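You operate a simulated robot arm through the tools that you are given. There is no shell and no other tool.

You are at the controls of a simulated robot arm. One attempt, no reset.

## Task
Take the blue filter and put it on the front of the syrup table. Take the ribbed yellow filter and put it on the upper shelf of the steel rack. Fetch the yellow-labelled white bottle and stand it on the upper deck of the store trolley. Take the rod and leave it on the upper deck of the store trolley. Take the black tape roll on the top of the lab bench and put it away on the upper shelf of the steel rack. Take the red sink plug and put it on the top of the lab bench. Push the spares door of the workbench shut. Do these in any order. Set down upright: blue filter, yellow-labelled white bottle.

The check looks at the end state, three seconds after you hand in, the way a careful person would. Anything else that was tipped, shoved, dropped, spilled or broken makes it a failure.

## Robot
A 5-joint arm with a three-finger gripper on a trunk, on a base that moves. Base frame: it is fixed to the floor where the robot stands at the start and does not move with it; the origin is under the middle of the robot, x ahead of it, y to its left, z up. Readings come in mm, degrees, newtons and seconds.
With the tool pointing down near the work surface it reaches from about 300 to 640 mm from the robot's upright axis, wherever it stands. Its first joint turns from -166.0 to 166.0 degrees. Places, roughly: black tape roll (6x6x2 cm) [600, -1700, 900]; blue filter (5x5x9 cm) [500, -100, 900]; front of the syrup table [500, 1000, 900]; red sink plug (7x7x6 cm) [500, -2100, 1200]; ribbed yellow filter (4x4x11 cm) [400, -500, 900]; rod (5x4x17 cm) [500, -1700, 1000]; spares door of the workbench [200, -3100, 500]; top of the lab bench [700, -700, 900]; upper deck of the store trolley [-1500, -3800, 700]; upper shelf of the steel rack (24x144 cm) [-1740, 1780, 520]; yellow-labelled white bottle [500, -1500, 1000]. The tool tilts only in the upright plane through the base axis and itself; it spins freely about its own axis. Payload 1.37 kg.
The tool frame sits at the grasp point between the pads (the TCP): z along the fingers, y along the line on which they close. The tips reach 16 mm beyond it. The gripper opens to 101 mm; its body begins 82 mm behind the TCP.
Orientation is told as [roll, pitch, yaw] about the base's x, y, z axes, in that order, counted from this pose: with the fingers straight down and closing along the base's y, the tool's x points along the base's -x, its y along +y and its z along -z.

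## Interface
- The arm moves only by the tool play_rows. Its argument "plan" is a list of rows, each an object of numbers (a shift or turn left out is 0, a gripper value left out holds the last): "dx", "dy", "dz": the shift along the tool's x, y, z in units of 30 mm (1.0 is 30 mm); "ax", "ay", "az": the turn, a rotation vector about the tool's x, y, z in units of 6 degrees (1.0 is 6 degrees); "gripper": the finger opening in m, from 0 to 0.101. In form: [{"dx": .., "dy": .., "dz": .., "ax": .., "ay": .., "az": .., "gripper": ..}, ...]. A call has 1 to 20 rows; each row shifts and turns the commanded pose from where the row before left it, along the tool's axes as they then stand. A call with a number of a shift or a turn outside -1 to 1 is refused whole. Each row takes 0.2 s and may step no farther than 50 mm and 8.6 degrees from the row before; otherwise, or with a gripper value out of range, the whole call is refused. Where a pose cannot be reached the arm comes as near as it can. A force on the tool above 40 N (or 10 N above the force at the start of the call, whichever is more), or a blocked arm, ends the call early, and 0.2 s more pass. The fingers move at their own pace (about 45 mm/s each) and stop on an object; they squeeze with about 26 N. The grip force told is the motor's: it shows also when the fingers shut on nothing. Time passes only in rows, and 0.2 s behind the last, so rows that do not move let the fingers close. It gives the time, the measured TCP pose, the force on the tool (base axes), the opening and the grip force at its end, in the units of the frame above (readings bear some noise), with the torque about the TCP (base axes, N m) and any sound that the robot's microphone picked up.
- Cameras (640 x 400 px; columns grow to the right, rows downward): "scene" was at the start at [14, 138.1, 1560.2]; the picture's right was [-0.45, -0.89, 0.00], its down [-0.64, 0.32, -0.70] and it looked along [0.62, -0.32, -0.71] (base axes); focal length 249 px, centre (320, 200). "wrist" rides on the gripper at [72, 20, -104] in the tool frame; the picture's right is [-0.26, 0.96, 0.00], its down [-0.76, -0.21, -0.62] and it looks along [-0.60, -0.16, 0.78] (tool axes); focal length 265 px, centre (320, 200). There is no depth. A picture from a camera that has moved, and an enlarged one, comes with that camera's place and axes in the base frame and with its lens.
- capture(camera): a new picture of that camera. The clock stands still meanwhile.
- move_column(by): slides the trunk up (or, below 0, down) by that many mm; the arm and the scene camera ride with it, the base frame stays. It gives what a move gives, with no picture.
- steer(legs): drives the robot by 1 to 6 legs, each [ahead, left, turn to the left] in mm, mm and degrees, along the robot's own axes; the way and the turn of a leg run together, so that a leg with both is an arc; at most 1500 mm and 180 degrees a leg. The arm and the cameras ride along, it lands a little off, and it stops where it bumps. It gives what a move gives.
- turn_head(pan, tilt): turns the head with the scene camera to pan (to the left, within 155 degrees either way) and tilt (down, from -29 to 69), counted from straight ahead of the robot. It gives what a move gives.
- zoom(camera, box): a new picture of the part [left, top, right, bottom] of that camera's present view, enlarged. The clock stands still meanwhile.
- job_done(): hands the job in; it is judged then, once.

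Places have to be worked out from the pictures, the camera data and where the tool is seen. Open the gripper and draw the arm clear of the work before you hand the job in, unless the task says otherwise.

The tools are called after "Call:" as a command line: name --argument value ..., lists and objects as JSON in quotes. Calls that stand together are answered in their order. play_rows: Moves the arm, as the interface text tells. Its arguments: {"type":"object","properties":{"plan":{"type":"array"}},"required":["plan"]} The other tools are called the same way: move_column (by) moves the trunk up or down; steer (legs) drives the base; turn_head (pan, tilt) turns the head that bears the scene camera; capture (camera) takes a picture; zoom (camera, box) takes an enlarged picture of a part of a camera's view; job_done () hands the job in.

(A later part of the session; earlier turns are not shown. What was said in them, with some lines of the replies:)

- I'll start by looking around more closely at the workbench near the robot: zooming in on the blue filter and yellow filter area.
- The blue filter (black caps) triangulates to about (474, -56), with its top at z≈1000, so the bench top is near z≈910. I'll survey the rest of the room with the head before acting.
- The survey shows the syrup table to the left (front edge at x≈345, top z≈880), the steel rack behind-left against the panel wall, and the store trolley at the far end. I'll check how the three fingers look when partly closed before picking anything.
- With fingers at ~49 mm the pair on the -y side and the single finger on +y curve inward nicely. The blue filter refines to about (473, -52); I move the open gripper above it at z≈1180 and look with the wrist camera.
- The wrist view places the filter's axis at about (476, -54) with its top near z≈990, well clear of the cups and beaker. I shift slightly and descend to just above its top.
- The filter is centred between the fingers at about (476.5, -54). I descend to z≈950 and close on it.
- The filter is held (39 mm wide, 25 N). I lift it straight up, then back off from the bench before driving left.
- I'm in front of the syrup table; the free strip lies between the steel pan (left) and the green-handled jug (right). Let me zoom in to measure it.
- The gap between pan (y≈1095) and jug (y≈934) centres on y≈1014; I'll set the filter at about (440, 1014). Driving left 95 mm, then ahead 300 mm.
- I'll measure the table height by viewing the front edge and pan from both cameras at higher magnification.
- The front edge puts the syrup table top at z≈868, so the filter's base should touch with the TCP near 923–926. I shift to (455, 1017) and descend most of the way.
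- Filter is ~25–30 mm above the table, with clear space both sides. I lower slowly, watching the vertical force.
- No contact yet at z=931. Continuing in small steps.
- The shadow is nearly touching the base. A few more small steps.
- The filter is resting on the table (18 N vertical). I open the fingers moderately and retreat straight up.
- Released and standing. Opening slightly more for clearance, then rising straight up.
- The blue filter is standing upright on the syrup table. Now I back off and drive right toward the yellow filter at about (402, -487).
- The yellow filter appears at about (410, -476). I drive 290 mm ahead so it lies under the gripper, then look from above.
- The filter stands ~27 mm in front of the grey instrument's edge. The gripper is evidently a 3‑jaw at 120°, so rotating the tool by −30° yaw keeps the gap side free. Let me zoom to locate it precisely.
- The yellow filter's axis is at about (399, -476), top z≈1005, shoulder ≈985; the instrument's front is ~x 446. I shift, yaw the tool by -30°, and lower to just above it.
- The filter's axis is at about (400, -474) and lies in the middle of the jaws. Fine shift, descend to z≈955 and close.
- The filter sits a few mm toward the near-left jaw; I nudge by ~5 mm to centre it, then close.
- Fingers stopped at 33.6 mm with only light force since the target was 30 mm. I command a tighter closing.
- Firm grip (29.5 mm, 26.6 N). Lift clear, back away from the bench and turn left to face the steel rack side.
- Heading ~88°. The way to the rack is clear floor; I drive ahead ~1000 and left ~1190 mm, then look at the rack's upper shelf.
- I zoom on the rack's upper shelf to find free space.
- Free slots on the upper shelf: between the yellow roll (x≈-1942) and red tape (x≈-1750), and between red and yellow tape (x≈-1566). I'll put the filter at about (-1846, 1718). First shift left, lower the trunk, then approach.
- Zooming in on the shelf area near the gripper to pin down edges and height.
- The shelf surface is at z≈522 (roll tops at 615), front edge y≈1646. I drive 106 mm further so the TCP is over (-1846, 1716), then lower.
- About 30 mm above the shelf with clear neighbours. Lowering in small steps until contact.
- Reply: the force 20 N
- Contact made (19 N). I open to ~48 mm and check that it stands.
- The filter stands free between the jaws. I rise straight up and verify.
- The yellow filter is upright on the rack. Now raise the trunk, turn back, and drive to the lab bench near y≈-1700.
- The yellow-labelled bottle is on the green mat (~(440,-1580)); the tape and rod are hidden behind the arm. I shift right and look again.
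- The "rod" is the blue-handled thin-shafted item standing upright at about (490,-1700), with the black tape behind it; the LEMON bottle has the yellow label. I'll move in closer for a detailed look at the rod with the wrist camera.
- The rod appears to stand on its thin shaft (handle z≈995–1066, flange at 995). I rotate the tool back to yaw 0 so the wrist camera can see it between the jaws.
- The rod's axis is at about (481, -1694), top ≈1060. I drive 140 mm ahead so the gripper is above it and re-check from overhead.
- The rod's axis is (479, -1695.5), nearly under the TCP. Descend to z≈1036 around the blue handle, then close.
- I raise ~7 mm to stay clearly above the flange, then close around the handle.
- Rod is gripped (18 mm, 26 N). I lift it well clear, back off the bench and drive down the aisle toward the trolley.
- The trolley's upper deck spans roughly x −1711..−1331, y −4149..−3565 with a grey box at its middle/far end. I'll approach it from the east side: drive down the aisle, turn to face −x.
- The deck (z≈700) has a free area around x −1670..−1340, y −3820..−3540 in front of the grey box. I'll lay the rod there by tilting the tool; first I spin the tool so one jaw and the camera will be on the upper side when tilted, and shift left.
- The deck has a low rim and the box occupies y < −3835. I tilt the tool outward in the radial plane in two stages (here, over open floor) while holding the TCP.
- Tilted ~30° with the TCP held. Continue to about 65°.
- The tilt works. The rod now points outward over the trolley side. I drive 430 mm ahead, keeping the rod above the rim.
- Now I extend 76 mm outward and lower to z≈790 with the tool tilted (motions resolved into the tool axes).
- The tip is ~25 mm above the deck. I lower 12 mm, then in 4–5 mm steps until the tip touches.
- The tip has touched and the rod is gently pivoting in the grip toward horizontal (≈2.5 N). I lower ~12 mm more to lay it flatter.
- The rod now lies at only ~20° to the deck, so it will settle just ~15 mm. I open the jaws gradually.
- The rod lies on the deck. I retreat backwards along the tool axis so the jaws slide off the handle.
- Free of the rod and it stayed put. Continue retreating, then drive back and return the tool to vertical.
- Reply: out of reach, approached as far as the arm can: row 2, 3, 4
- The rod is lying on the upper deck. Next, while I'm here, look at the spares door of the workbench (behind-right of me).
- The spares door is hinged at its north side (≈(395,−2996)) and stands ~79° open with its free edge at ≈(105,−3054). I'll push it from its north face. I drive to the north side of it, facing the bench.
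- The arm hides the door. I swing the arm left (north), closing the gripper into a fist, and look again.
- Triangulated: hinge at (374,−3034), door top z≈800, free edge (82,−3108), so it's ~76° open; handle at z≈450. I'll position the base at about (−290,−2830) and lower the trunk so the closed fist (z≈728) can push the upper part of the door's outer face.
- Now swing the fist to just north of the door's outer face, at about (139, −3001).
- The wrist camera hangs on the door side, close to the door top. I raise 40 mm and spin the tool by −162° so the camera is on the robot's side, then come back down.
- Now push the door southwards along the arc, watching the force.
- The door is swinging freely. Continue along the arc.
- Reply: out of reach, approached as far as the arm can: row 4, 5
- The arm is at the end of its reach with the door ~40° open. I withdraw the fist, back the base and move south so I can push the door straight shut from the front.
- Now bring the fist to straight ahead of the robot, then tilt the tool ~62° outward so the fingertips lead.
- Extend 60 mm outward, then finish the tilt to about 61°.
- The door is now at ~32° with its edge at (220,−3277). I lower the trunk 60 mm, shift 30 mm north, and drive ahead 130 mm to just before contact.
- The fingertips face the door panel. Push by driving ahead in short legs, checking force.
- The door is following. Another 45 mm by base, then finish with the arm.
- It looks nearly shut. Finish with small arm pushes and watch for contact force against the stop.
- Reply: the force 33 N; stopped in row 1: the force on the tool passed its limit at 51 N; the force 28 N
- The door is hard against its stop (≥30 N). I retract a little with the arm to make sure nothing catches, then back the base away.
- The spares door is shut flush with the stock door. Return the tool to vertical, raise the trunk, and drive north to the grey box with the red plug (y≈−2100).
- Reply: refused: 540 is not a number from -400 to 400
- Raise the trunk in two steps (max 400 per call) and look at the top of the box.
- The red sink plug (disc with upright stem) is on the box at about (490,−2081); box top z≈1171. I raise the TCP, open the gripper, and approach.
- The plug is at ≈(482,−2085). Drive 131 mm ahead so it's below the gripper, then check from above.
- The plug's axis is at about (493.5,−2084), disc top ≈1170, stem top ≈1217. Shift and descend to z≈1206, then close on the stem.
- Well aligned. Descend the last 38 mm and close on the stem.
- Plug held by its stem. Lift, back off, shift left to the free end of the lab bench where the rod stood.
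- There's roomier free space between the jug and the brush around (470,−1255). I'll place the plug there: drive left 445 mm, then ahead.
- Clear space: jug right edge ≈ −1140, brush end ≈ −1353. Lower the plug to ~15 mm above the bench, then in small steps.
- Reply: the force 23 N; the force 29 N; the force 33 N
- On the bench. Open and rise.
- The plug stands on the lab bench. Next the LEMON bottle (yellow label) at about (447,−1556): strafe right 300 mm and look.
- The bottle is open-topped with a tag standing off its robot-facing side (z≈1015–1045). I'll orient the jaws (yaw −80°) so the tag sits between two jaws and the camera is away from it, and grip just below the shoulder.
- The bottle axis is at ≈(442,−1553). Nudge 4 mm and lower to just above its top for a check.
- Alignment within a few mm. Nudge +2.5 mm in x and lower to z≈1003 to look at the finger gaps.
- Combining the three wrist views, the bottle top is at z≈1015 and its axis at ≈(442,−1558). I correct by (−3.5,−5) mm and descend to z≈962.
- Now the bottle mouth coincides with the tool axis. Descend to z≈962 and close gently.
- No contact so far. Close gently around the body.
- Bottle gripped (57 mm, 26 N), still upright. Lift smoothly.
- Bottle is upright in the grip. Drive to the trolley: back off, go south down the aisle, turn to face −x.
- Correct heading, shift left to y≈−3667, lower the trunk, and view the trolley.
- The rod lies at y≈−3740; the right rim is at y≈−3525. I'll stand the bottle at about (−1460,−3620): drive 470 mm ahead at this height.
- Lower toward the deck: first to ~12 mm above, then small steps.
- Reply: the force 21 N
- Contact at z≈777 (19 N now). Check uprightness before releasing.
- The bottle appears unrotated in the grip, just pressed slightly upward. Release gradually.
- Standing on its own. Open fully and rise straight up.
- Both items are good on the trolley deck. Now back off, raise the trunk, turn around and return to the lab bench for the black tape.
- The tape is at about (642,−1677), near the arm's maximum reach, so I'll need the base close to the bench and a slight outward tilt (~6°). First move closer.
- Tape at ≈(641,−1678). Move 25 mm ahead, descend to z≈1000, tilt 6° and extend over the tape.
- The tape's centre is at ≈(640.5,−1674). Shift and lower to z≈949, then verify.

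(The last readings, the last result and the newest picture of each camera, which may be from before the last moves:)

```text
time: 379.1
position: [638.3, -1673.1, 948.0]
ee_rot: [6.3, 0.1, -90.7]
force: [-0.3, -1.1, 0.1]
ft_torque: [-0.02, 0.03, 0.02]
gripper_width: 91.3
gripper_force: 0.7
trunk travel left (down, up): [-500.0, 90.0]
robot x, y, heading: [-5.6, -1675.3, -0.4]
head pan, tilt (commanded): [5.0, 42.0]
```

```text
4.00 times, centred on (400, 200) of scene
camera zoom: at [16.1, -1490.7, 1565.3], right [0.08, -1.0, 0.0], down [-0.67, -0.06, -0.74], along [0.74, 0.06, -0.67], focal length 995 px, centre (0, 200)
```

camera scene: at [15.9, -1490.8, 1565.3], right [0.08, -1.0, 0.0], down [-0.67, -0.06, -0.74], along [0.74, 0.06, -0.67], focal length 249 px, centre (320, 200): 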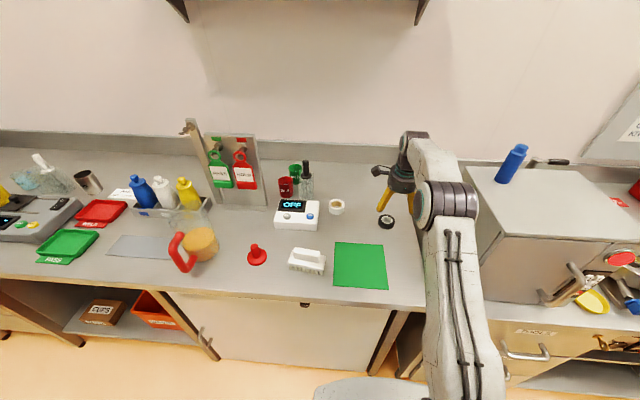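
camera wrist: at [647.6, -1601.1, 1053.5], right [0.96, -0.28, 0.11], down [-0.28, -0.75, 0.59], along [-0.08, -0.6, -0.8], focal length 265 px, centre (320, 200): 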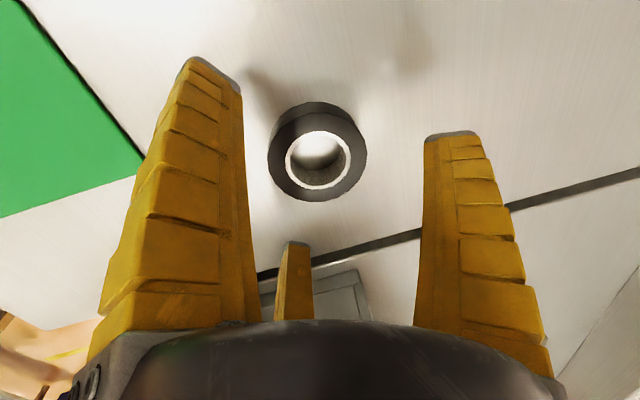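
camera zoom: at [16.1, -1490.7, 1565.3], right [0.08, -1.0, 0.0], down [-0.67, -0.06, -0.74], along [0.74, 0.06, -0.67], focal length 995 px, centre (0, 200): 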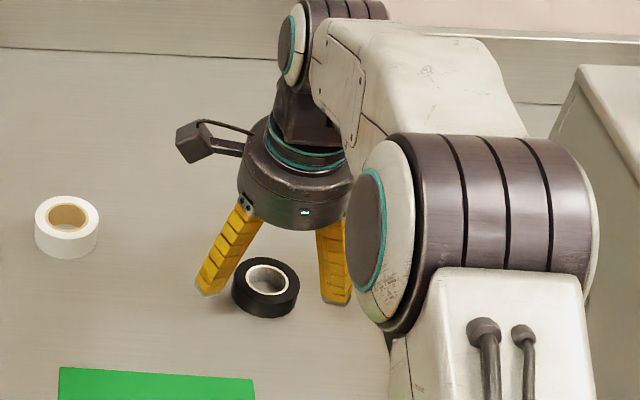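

Alignment good. Lower to z≈920 with the tips just above the bench.

Call:
play_rows --plan '[{"dx": -0.03, "dy": -0.035, "dz": 0.45}, {"dx": -0.03, "dy": -0.035, "dz": 0.45}, {}]'

Call:
capture --camera "wrist"

Call:
zoom --camera "scene" --box '[370, 180, 450, 240]'

```text
time: 379.9
position: [639.5, -1676.4, 921.4]
ee_rot: [6.3, 0.0, -90.7]
force: [0.5, 0.0, 0.8]
ft_torque: [0.0, 0.0, 0.01]
gripper_width: 91.0
gripper_force: 1.3
trunk travel left (down, up): [-500.0, 90.0]
robot x, y, heading: [-6.5, -1674.2, -0.3]
head pan, tilt (commanded): [5.0, 42.0]
```

```text
taken
camera wrist: at [647.9, -1603.5, 1026.7], right [0.96, -0.28, 0.11], down [-0.28, -0.75, 0.59], along [-0.08, -0.6, -0.8], focal length 265 px, centre (320, 200)
```

wrist: 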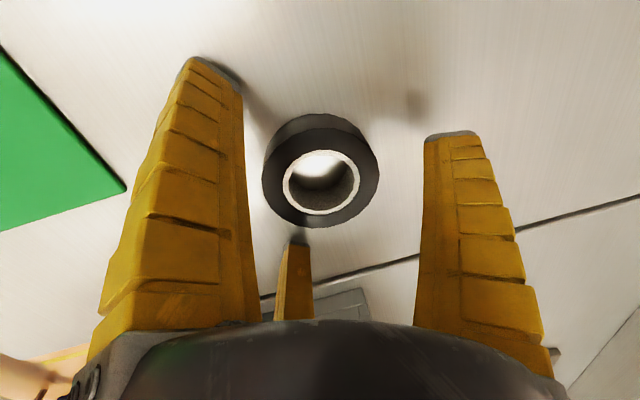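

```text
6.67 times, centred on (410, 210) of scene
camera zoom: at [16.1, -1490.7, 1565.3], right [0.08, -1.0, 0.0], down [-0.67, -0.06, -0.74], along [0.74, 0.06, -0.67], focal length 1658 px, centre (-280, 133)
```

zoom: 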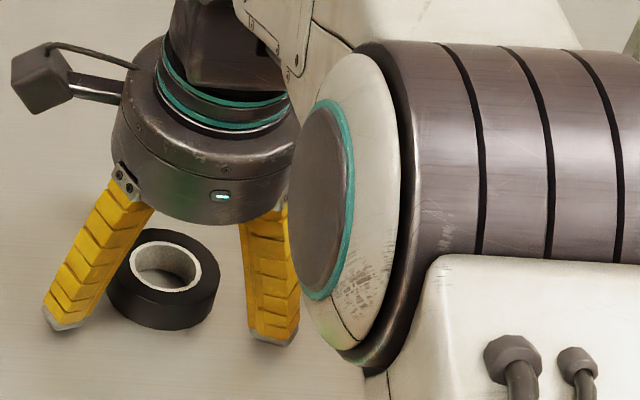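

The jaws surround the roll with the tips ~4 mm above the bench. Close in steps.

Call:
play_rows --plan '[{"gripper": 0.072}, {}, {"gripper": 0.06}, {}, {}]'

Call:
play_rows --plan '[{"gripper": 0.045}, {}, {}, {}]'

Call:
capture --camera "wrist"

Call:
zoom --camera "scene" --box '[370, 180, 450, 240]'

```text
time: 381.1
position: [638.2, -1675.1, 920.8]
ee_rot: [6.3, 0.0, -90.7]
force: [-0.1, -0.4, 0.1]
ft_torque: [0.03, 0.04, 0.0]
gripper_width: 63.2
gripper_force: 2.2
trunk travel left (down, up): [-500.0, 90.0]
robot x, y, heading: [-10.6, -1670.5, -0.2]
head pan, tilt (commanded): [5.0, 42.0]
```

```text
time: 382.1
position: [639.1, -1675.6, 921.8]
ee_rot: [6.4, 0.0, -90.7]
force: [1.6, 0.6, 4.1]
ft_torque: [0.03, 0.1, 0.03]
gripper_width: 52.0
gripper_force: 26.4
trunk travel left (down, up): [-500.0, 90.0]
robot x, y, heading: [-10.3, -1671.9, -0.0]
head pan, tilt (commanded): [5.0, 42.0]
```

```text
taken
camera wrist: at [647.9, -1603.5, 1027.5], right [0.96, -0.28, 0.11], down [-0.28, -0.75, 0.59], along [-0.08, -0.6, -0.8], focal length 265 px, centre (320, 200)
```

wrist: 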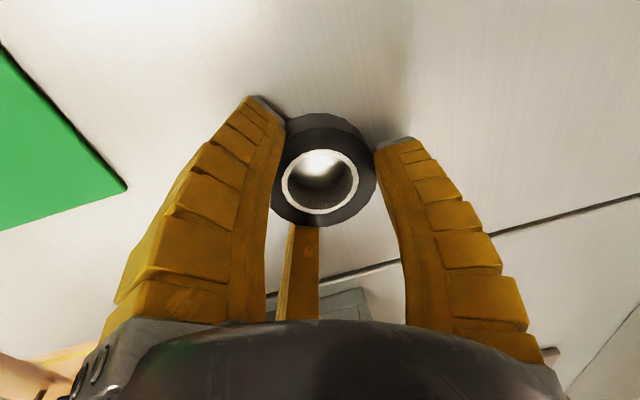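

```text
6.67 times, centred on (410, 210) of scene
camera zoom: at [15.7, -1490.8, 1565.4], right [0.08, -1.0, 0.0], down [-0.67, -0.06, -0.74], along [0.74, 0.06, -0.67], focal length 1658 px, centre (-280, 133)
```

zoom: 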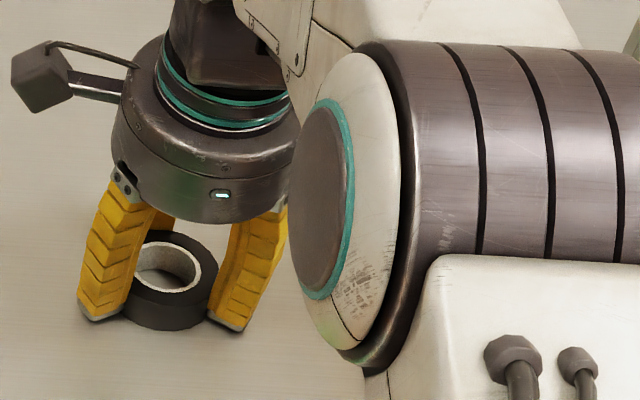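

Roll held (52 mm, 26 N). Lift, then retract.

Call:
play_rows --plan '[{"dy": 0.05, "dz": -0.45}, {"dy": 0.1, "dz": -0.9}, {"dy": 0.1, "dz": -0.9}, {}]'

Call:
capture --camera "wrist"

Call:
play_rows --plan '[{"dy": -0.73, "dz": -0.9}, {"dy": -0.73, "dz": -0.9}, {"dy": -0.73, "dz": -0.9}, {"dy": -0.73, "dz": -0.9}, {}]'

Call:
capture --camera "scene"

```text
time: 383.1
position: [640.1, -1675.2, 987.6]
ee_rot: [6.3, -0.2, -90.7]
force: [-0.9, 0.4, 0.1]
ft_torque: [-0.03, -0.02, -0.04]
gripper_width: 51.3
gripper_force: 26.3
trunk travel left (down, up): [-500.0, 90.0]
robot x, y, heading: [-9.9, -1675.2, -0.2]
head pan, tilt (commanded): [5.0, 42.0]
```

```text
taken
camera wrist: at [648.9, -1603.3, 1093.7], right [0.96, -0.28, 0.11], down [-0.28, -0.75, 0.59], along [-0.08, -0.6, -0.8], focal length 265 px, centre (320, 200)
```

wrist: 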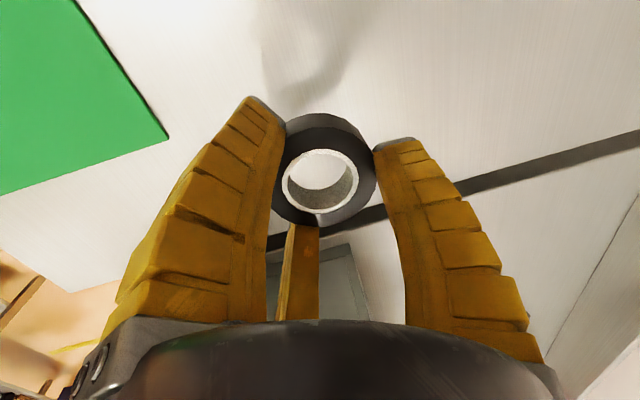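

```text
time: 384.4
position: [541.7, -1675.9, 1085.9]
ee_rot: [6.3, 0.0, -90.7]
force: [0.1, 0.0, -0.3]
ft_torque: [0.02, -0.02, -0.01]
gripper_width: 50.9
gripper_force: 26.0
trunk travel left (down, up): [-500.0, 90.0]
robot x, y, heading: [-11.3, -1670.1, -0.2]
head pan, tilt (commanded): [5.0, 42.0]
```

```text
taken
camera scene: at [16.5, -1490.7, 1565.3], right [0.08, -1.0, 0.0], down [-0.67, -0.06, -0.74], along [0.74, 0.06, -0.67], focal length 249 px, centre (320, 200)
```

scene: 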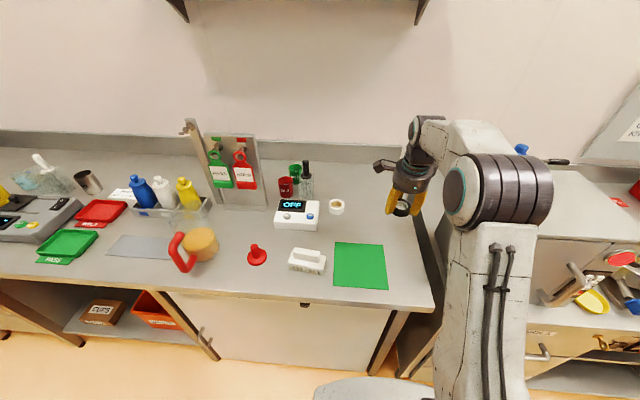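

Tape is held securely. Now the long drive to the steel rack: back off, north along the aisle, turn to face +y.

Call:
steer --legs '[[-430, 0, 0], [0, 1115, 0], [0, 1115, 0], [0, 0, 90]]'

Call:
capture --camera "wrist"

```text
time: 401.5
position: [-432.3, 1137.4, 1086.3]
ee_rot: [6.3, 0.0, 0.2]
force: [0.0, -0.1, -0.8]
ft_torque: [-0.02, -0.03, -0.02]
gripper_width: 50.0
gripper_force: 26.6
trunk travel left (down, up): [-500.0, 90.0]
robot x, y, heading: [-428.6, 585.1, 90.4]
head pan, tilt (commanded): [5.0, 42.0]
```

```text
taken
camera wrist: at [-505.3, 1144.6, 1191.9], right [0.26, 0.96, 0.11], down [0.76, -0.27, 0.59], along [0.6, -0.08, -0.8], focal length 265 px, centre (320, 200)
```

wrist: 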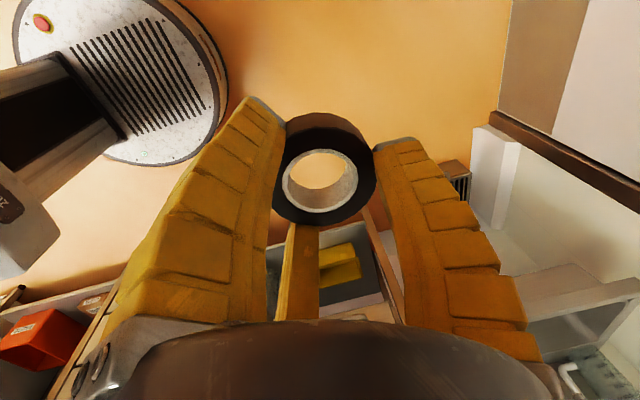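

Tape still held. Strafe left to x≈−1660, lower the trunk, and look at the rack.

Call:
steer --legs '[[0, 1230, -0.4]]'

Call:
move_column --by -380

Call:
turn_head --pan -5 --tilt 35

Call:
capture --camera "scene"

```text
time: 407.8
position: [-1681.1, 1118.3, 1086.3]
ee_rot: [6.2, 0.1, 0.6]
force: [-0.2, 0.1, -0.6]
ft_torque: [0.03, -0.02, -0.01]
gripper_width: 50.2
gripper_force: 25.7
trunk travel left (down, up): [-500.0, 90.0]
robot x, y, heading: [-1668.9, 567.4, 91.0]
head pan, tilt (commanded): [5.0, 42.0]
```

```text
time: 411.5
position: [-1679.7, 1117.4, 706.0]
ee_rot: [6.3, -0.1, 0.6]
force: [0.9, 1.2, 0.3]
ft_torque: [0.03, -0.02, -0.01]
gripper_width: 50.0
gripper_force: 25.9
trunk travel left (down, up): [-120.0, 470.0]
robot x, y, heading: [-1671.0, 566.9, 91.2]
head pan, tilt (commanded): [5.0, 42.0]
```

```text
time: 412.2
position: [-1681.3, 1119.3, 706.3]
ee_rot: [6.3, 0.0, 0.6]
force: [-0.5, 0.3, 0.2]
ft_torque: [0.0, -0.01, -0.01]
gripper_width: 50.3
gripper_force: 26.4
trunk travel left (down, up): [-120.0, 470.0]
robot x, y, heading: [-1669.1, 566.6, 91.2]
head pan, tilt (commanded): [-5.0, 35.0]
```

```text
taken
camera scene: at [-1836.6, 590.0, 1195.8], right [1.0, -0.07, 0.0], down [-0.04, -0.57, -0.82], along [0.06, 0.82, -0.57], focal length 249 px, centre (320, 200)
```

scene: 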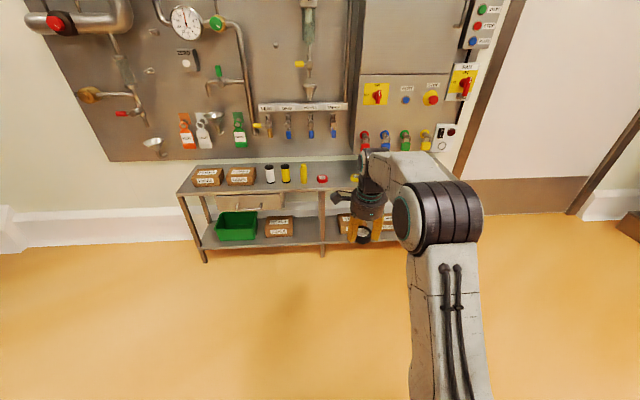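

Call:
zoom --camera "scene" --box '[240, 140, 400, 240]'

```text
4.00 times, centred on (320, 190) of scene
camera zoom: at [-1836.6, 590.0, 1195.8], right [1.0, -0.07, 0.0], down [-0.04, -0.57, -0.82], along [0.06, 0.82, -0.57], focal length 995 px, centre (320, 240)
```

zoom: 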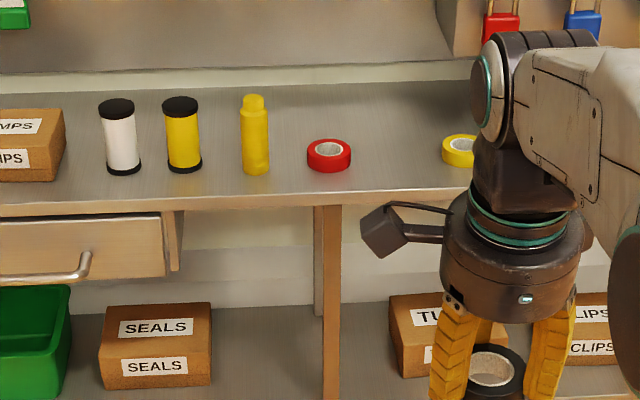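

Neighbours: red tape ≈(−1751,1721), yellow tape ≈(−1570,1736); midpoint x=−1660. Straighten, shift right, and approach to y≈1620.

Call:
steer --legs '[[0, 0, -1.2], [0, -10, 0], [500, 0, 0]]'

Call:
capture --camera "wrist"

Call:
turn_head --pan -10 --tilt 42

Call:
capture --camera "scene"

```text
time: 415.9
position: [-1659.3, 1624.4, 706.7]
ee_rot: [6.3, 0.1, -0.5]
force: [0.5, -0.3, 0.7]
ft_torque: [0.0, 0.01, -0.03]
gripper_width: 50.3
gripper_force: 26.0
trunk travel left (down, up): [-120.0, 470.0]
robot x, y, heading: [-1660.1, 1068.1, 89.9]
head pan, tilt (commanded): [-5.0, 35.0]
```

```text
taken
camera wrist: at [-1731.9, 1633.0, 811.9], right [0.27, 0.96, 0.11], down [0.75, -0.28, 0.59], along [0.6, -0.08, -0.8], focal length 265 px, centre (320, 200)
```

wrist: 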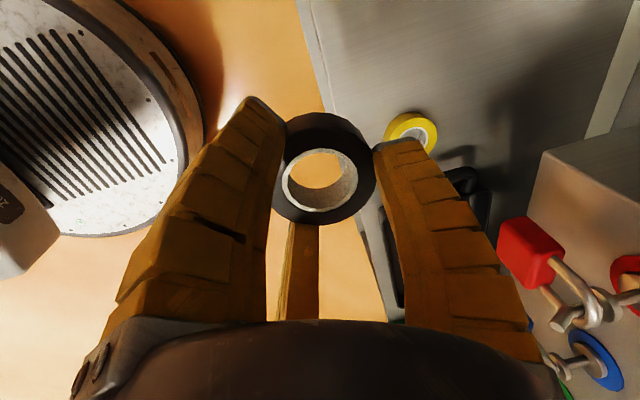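

```text
time: 416.5
position: [-1659.2, 1624.0, 707.0]
ee_rot: [6.3, 0.0, -0.5]
force: [0.4, 0.0, 0.2]
ft_torque: [-0.01, 0.01, 0.06]
gripper_width: 50.5
gripper_force: 26.1
trunk travel left (down, up): [-120.0, 470.0]
robot x, y, heading: [-1661.7, 1070.3, 89.9]
head pan, tilt (commanded): [-10.0, 42.0]
```

```text
taken
camera scene: at [-1818.7, 1094.0, 1185.3], right [0.98, -0.17, 0.0], down [-0.12, -0.66, -0.74], along [0.13, 0.73, -0.67], focal length 249 px, centre (320, 200)
```

scene: 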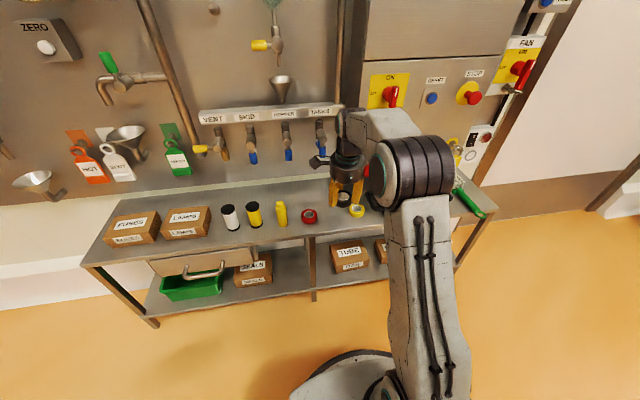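

Path is clear. Drive the last 88 mm so the roll is over (−1660,1712).

Call:
steer --legs '[[88, 0, 0]]'

Call:
zoom --camera "scene" --box '[260, 130, 420, 260]'

Call:
capture --camera "wrist"

```text
time: 417.6
position: [-1660.2, 1712.9, 706.7]
ee_rot: [6.3, 0.1, -0.4]
force: [-1.2, -0.9, -0.8]
ft_torque: [0.01, 0.02, -0.04]
gripper_width: 50.2
gripper_force: 25.6
trunk travel left (down, up): [-120.0, 470.0]
robot x, y, heading: [-1658.8, 1160.3, 90.4]
head pan, tilt (commanded): [-10.0, 42.0]
```

```text
3.08 times, centred on (340, 195) of scene
camera zoom: at [-1818.8, 1182.9, 1185.3], right [0.98, -0.17, 0.0], down [-0.12, -0.66, -0.74], along [0.13, 0.73, -0.67], focal length 765 px, centre (258, 215)
```

zoom: 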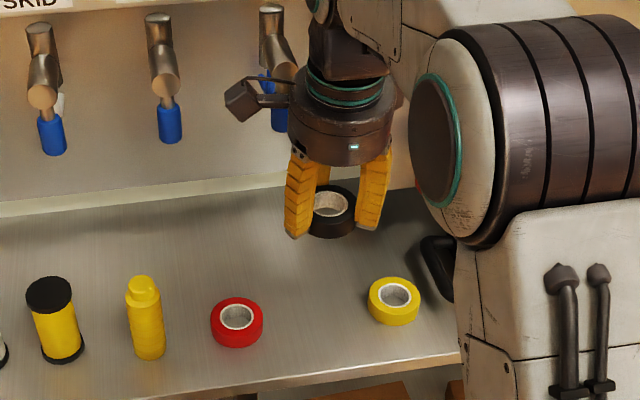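

```text
taken
camera wrist: at [-1732.6, 1722.2, 811.9], right [0.27, 0.96, 0.11], down [0.75, -0.28, 0.59], along [0.6, -0.08, -0.8], focal length 265 px, centre (320, 200)
```

wrist: 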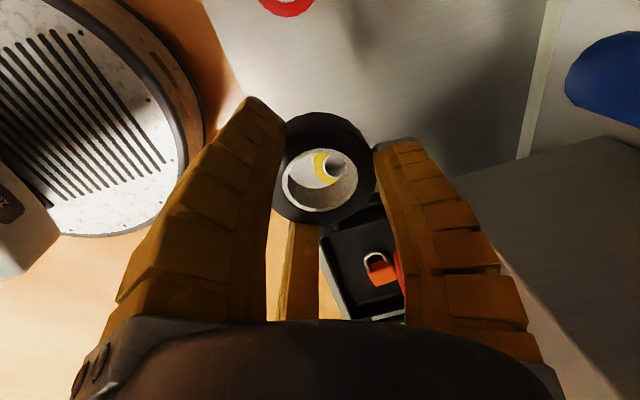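

Slot centred at x≈−1659 between red and yellow tapes. Lower to ~15 mm above the shelf.

Call:
play_rows --plan '[{"dy": -0.107, "dz": 0.968}, {"dy": -0.107, "dz": 0.968}, {"dy": -0.107, "dz": 0.968}, {"dy": -0.107, "dz": 0.968}, {"dy": -0.107, "dz": 0.968}, {}]'

Call:
zoom --camera "scene" --box '[260, 160, 420, 280]'

Call:
capture --camera "wrist"

```text
time: 419.0
position: [-1660.2, 1714.7, 558.5]
ee_rot: [6.2, 0.0, -0.4]
force: [0.0, -0.7, -0.9]
ft_torque: [-0.01, 0.0, 0.02]
gripper_width: 49.9
gripper_force: 25.6
trunk travel left (down, up): [-120.0, 470.0]
robot x, y, heading: [-1659.6, 1162.1, 90.2]
head pan, tilt (commanded): [-10.0, 42.0]
```

```text
3.33 times, centred on (340, 220) of scene
camera zoom: at [-1818.8, 1183.1, 1185.3], right [0.98, -0.17, 0.0], down [-0.12, -0.66, -0.74], along [0.13, 0.73, -0.67], focal length 829 px, centre (253, 133)
```

zoom: 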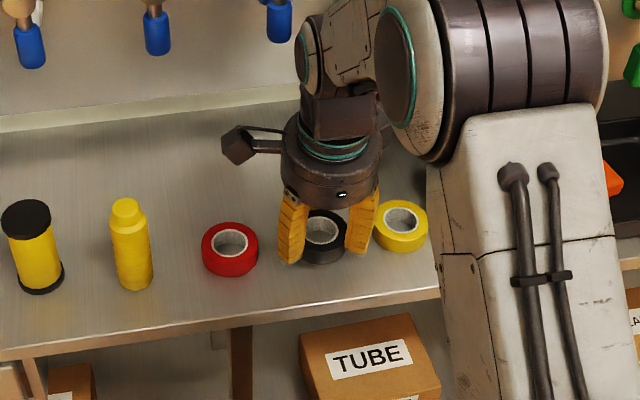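

```text
taken
camera wrist: at [-1732.7, 1723.6, 665.6], right [0.27, 0.96, 0.11], down [0.75, -0.28, 0.59], along [0.6, -0.08, -0.8], focal length 265 px, centre (320, 200)
```

wrist: 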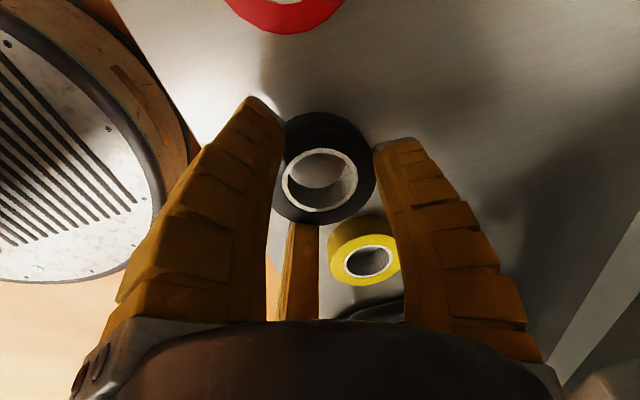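

Good clearance on both sides. Lower in small steps to contact.

Call:
play_rows --plan '[{"dy": -0.03, "dz": 0.28}, {}]'

Call:
play_rows --plan '[{"dy": -0.011, "dz": 0.1}, {}]'

Call:
play_rows --plan '[{"dy": -0.011, "dz": 0.1}, {}]'

Call:
play_rows --plan '[{"dy": -0.011, "dz": 0.1}, {}]'

```text
time: 419.6
position: [-1659.2, 1713.3, 552.3]
ee_rot: [6.3, 0.1, -0.4]
force: [-0.6, -0.1, 0.0]
ft_torque: [0.01, 0.03, -0.04]
gripper_width: 50.1
gripper_force: 25.5
trunk travel left (down, up): [-120.0, 470.0]
robot x, y, heading: [-1662.1, 1162.1, 90.0]
head pan, tilt (commanded): [-10.0, 42.0]
```

```text
time: 420.2
position: [-1660.8, 1714.1, 548.4]
ee_rot: [6.4, 0.0, -0.4]
force: [-1.2, 0.0, -0.6]
ft_torque: [0.03, -0.03, 0.03]
gripper_width: 50.0
gripper_force: 26.4
trunk travel left (down, up): [-120.0, 470.0]
robot x, y, heading: [-1665.1, 1161.2, 89.8]
head pan, tilt (commanded): [-10.0, 42.0]
```

```text
time: 420.8
position: [-1660.4, 1713.9, 545.9]
ee_rot: [6.4, 0.0, -0.4]
force: [0.4, -0.3, 0.1]
ft_torque: [0.01, 0.03, 0.04]
gripper_width: 49.9
gripper_force: 25.7
trunk travel left (down, up): [-120.0, 470.0]
robot x, y, heading: [-1656.5, 1163.3, 89.8]
head pan, tilt (commanded): [-10.0, 42.0]
```

```text
time: 421.4
position: [-1660.5, 1713.9, 542.8]
ee_rot: [6.4, 0.0, -0.4]
force: [0.7, -0.6, 3.1]
ft_torque: [-0.09, -0.01, 0.02]
gripper_width: 50.2
gripper_force: 26.0
trunk travel left (down, up): [-120.0, 470.0]
robot x, y, heading: [-1662.7, 1159.0, 90.1]
head pan, tilt (commanded): [-10.0, 42.0]
```

First contact (3 N). One more small step, then open.

Call:
play_rows --plan '[{"dy": -0.008, "dz": 0.07}, {}]'

Call:
play_rows --plan '[{"gripper": 0.056}, {}, {"gripper": 0.064}, {}, {}]'

Call:
capture --camera "wrist"

Call:
zoom --camera "scene" --box '[300, 190, 400, 260]'

```text
time: 422.0
position: [-1659.1, 1713.5, 542.4]
ee_rot: [6.6, 0.0, -0.4]
force: [-0.9, -1.0, 13.5]
ft_torque: [-0.26, -0.07, 0.01]
gripper_width: 52.1
gripper_force: 26.3
trunk travel left (down, up): [-120.0, 470.0]
robot x, y, heading: [-1658.3, 1163.9, 90.1]
head pan, tilt (commanded): [-10.0, 42.0]
```

```text
time: 423.2
position: [-1660.5, 1714.7, 541.7]
ee_rot: [6.3, 0.0, -0.4]
force: [0.9, 0.1, -0.4]
ft_torque: [-0.02, 0.04, 0.03]
gripper_width: 67.3
gripper_force: 2.2
trunk travel left (down, up): [-120.0, 470.0]
robot x, y, heading: [-1661.2, 1162.7, 90.2]
head pan, tilt (commanded): [-10.0, 42.0]
```

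```text
taken
camera wrist: at [-1732.4, 1723.6, 646.5], right [0.27, 0.96, 0.11], down [0.75, -0.28, 0.59], along [0.6, -0.08, -0.8], focal length 265 px, centre (320, 200)
```

wrist: 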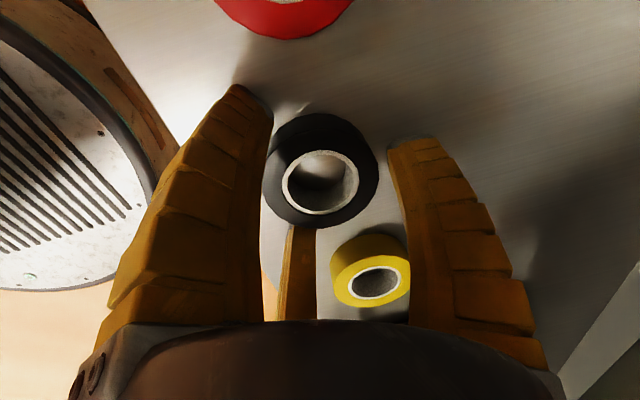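

```text
5.71 times, centred on (350, 225) of scene
camera zoom: at [-1818.8, 1183.0, 1185.3], right [0.98, -0.17, 0.0], down [-0.12, -0.66, -0.74], along [0.13, 0.73, -0.67], focal length 1421 px, centre (149, 57)
```

zoom: 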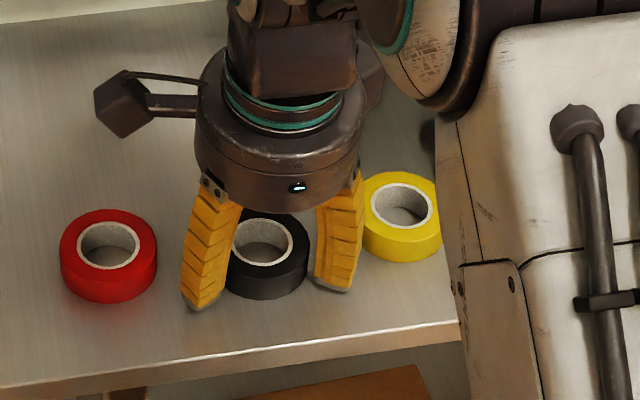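

Released with the roll flat on the shelf. Rise slowly straight up.

Call:
play_rows --plan '[{"dy": 0.033, "dz": -0.3}, {"dy": 0.055, "dz": -0.5}, {"dy": 0.09, "dz": -0.8}, {}]'

Call:
capture --camera "wrist"

Call:
play_rows --plan '[{"dy": 0.1, "dz": -0.9}, {"dy": 0.1, "dz": -0.9}, {"dy": 0.1, "dz": -0.9}, {"dy": 0.1, "dz": -0.9}, {}]'

Call:
zoom --camera "scene" --box '[260, 160, 420, 280]'

```text
time: 424.2
position: [-1660.6, 1713.6, 588.6]
ee_rot: [6.2, 0.0, -0.4]
force: [0.5, -0.5, 0.7]
ft_torque: [0.0, -0.03, -0.01]
gripper_width: 67.1
gripper_force: 2.4
trunk travel left (down, up): [-120.0, 470.0]
robot x, y, heading: [-1658.5, 1158.9, 90.1]
head pan, tilt (commanded): [-10.0, 42.0]
```

```text
taken
camera wrist: at [-1733.9, 1723.0, 695.0], right [0.27, 0.96, 0.11], down [0.75, -0.28, 0.59], along [0.6, -0.08, -0.8], focal length 265 px, centre (320, 200)
```

wrist: 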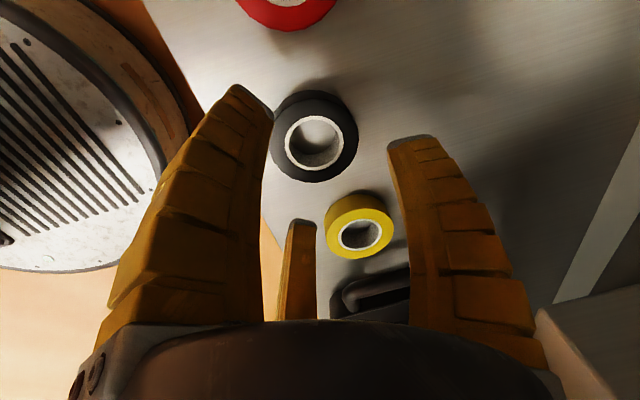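

```text
time: 425.4
position: [-1659.3, 1711.1, 699.0]
ee_rot: [6.3, 0.0, -0.4]
force: [0.1, 0.3, 0.1]
ft_torque: [0.0, 0.02, 0.05]
gripper_width: 67.2
gripper_force: 2.3
trunk travel left (down, up): [-120.0, 470.0]
robot x, y, heading: [-1657.8, 1161.9, 89.9]
head pan, tilt (commanded): [-10.0, 42.0]
```

```text
3.33 times, centred on (340, 220) of scene
camera zoom: at [-1818.8, 1183.0, 1185.3], right [0.98, -0.17, 0.0], down [-0.12, -0.66, -0.74], along [0.13, 0.73, -0.67], focal length 829 px, centre (253, 133)
```

zoom: 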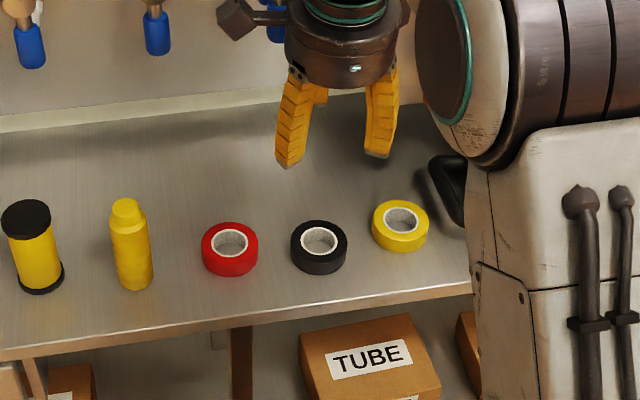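

All items are placed. I back away, raise the trunk, and do a final visual check of the other places.

Call:
steer --legs '[[-600, 0, 0]]'

Call:
capture --camera "scene"

Call:
move_column --by 380

Call:
turn_head --pan -80 --tilt 20

Call:
capture --camera "scene"

Call:
turn_head --pan -130 --tilt 15

Call:
capture --camera "scene"

```text
time: 428.9
position: [-1661.5, 1105.9, 698.4]
ee_rot: [6.3, 0.0, 0.0]
force: [0.3, 0.3, 0.2]
ft_torque: [-0.01, 0.0, 0.0]
gripper_width: 67.5
gripper_force: 2.5
trunk travel left (down, up): [-120.0, 470.0]
robot x, y, heading: [-1656.7, 560.5, 90.3]
head pan, tilt (commanded): [-10.0, 42.0]
```

```text
taken
camera scene: at [-1816.4, 575.6, 1185.3], right [0.99, -0.17, 0.0], down [-0.11, -0.66, -0.74], along [0.12, 0.73, -0.67], focal length 249 px, centre (320, 200)
```

scene: 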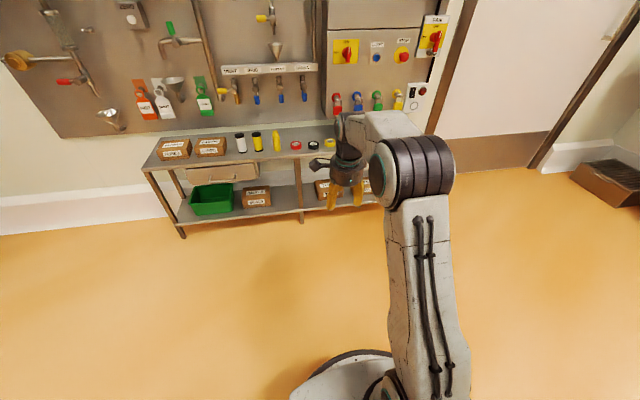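

```text
time: 432.5
position: [-1660.3, 1105.2, 1078.6]
ee_rot: [6.3, 0.1, -0.2]
force: [-0.1, 0.7, -1.2]
ft_torque: [0.0, -0.03, -0.03]
gripper_width: 67.4
gripper_force: 2.6
trunk travel left (down, up): [-500.0, 90.0]
robot x, y, heading: [-1655.9, 556.4, 90.1]
head pan, tilt (commanded): [-10.0, 42.0]
```

```text
time: 433.9
position: [-1660.6, 1106.0, 1078.1]
ee_rot: [6.3, 0.0, -0.1]
force: [-0.3, -0.1, 0.0]
ft_torque: [0.06, 0.01, 0.01]
gripper_width: 67.4
gripper_force: 2.4
trunk travel left (down, up): [-500.0, 90.0]
robot x, y, heading: [-1655.4, 556.8, 90.5]
head pan, tilt (commanded): [-80.0, 20.0]
```

```text
taken
camera scene: at [-1738.8, 509.9, 1599.6], right [0.18, -0.98, 0.0], down [-0.34, -0.06, -0.94], along [0.92, 0.17, -0.34], focal length 249 px, centre (320, 200)
```

scene: 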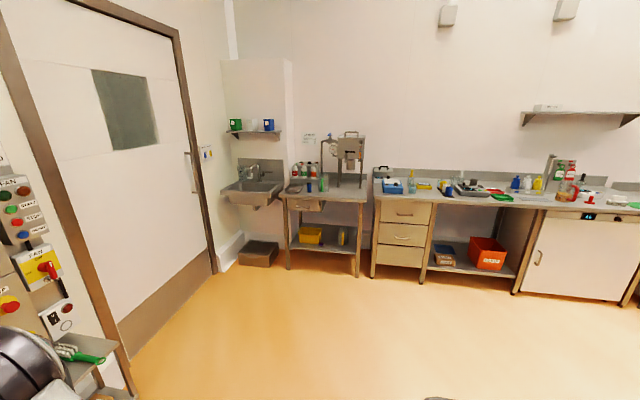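

```text
time: 435.1
position: [-1660.4, 1106.1, 1079.2]
ee_rot: [6.3, 0.0, -0.1]
force: [-0.4, -0.6, -0.1]
ft_torque: [0.03, 0.02, -0.01]
gripper_width: 67.2
gripper_force: 1.9
trunk travel left (down, up): [-500.0, 90.0]
robot x, y, heading: [-1656.8, 551.5, 90.5]
head pan, tilt (commanded): [-130.0, 15.0]
```

```text
taken
camera scene: at [-1758.4, 433.6, 1607.8], right [-0.64, -0.77, 0.0], down [-0.2, 0.16, -0.97], along [0.74, -0.62, -0.26], focal length 249 px, centre (320, 200)
```

scene: 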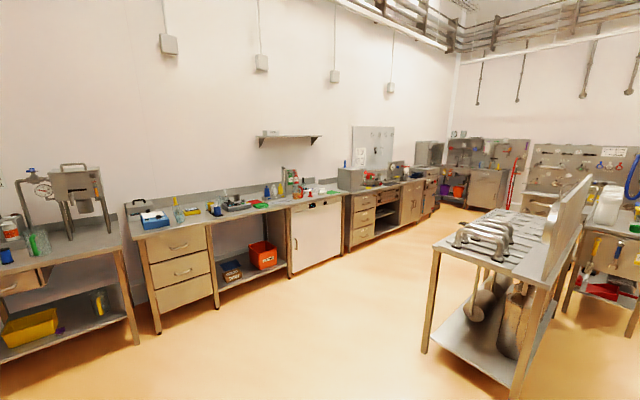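

Call:
zoom --camera "scene" --box '[330, 140, 460, 260]'

Call:
turn_head --pan -85 --tilt 20

Call:
zoom --camera "scene" --box '[230, 150, 390, 250]'

```text
3.33 times, centred on (395, 200) of scene
camera zoom: at [-1758.4, 433.6, 1607.8], right [-0.64, -0.77, 0.0], down [-0.2, 0.16, -0.97], along [0.74, -0.62, -0.26], focal length 829 px, centre (70, 200)
```

zoom: 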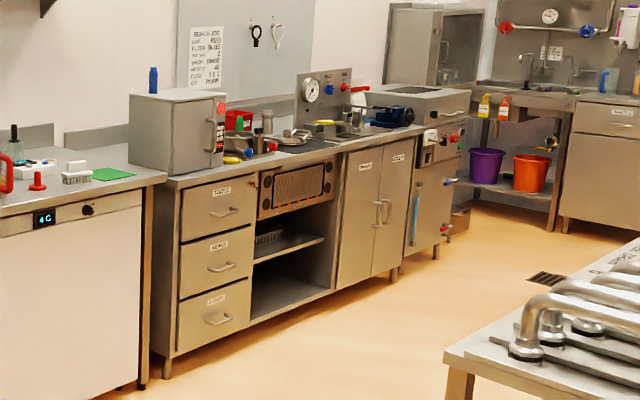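

```text
time: 436.2
position: [-1661.4, 1105.7, 1078.4]
ee_rot: [6.3, -0.1, -0.1]
force: [0.6, -0.3, -0.2]
ft_torque: [0.0, 0.03, 0.02]
gripper_width: 67.2
gripper_force: 2.3
trunk travel left (down, up): [-500.0, 90.0]
robot x, y, heading: [-1654.7, 554.5, 90.6]
head pan, tilt (commanded): [-85.0, 20.0]
```

```text
4.00 times, centred on (310, 200) of scene
camera zoom: at [-1737.7, 501.7, 1599.7], right [0.09, -1.0, 0.0], down [-0.34, -0.03, -0.94], along [0.94, 0.09, -0.34], focal length 995 px, centre (360, 200)
```

zoom: 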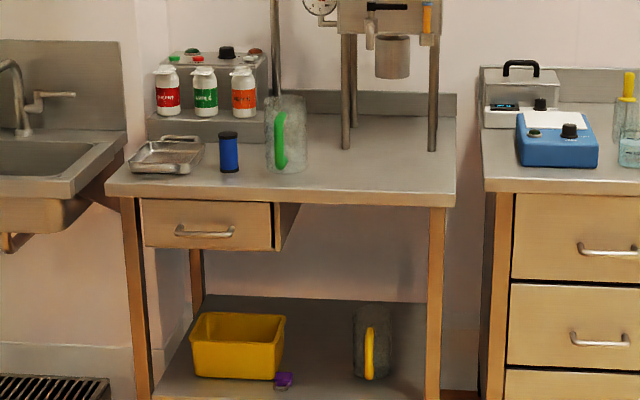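

Everything checks out: the blue filter is upright on the syrup table, the plug is on the lab bench, and the spares door is shut. The filter and tape are on the rack, the rod and bottle on the trolley. The gripper is open and the arm is clear, so I'm handing in.

Call:
job_done

```text
The job is handed in.
```

I did all seven tasks and handed the job in. I don't have the check's verdict.

| Item | Where it is now |
|---|---|
| Blue filter | Upright on the front of the syrup table, between the steel pan and the jug |
| Ribbed yellow filter | Standing on the upper shelf of the steel rack |
| Yellow-labelled white bottle | Upright on the upper deck of the store trolley |
| Rod | Lying on the upper deck of the store trolley, beside the bottle |
| Black tape roll | Flat on the upper shelf of the steel rack, between the red and yellow tapes |
| Red sink plug | Standing on the top of the lab bench, between the jug and the brush |
| Spares door | Pushed shut until it pressed against its stop |

Before handing in I looked again at the rack, the syrup table, the lab bench and the door. I did not go back to the trolley; I last saw the rod and bottle there just after setting the bottle down. I saw nothing else tipped or moved. At the end the gripper was open and the arm was clear of the work.
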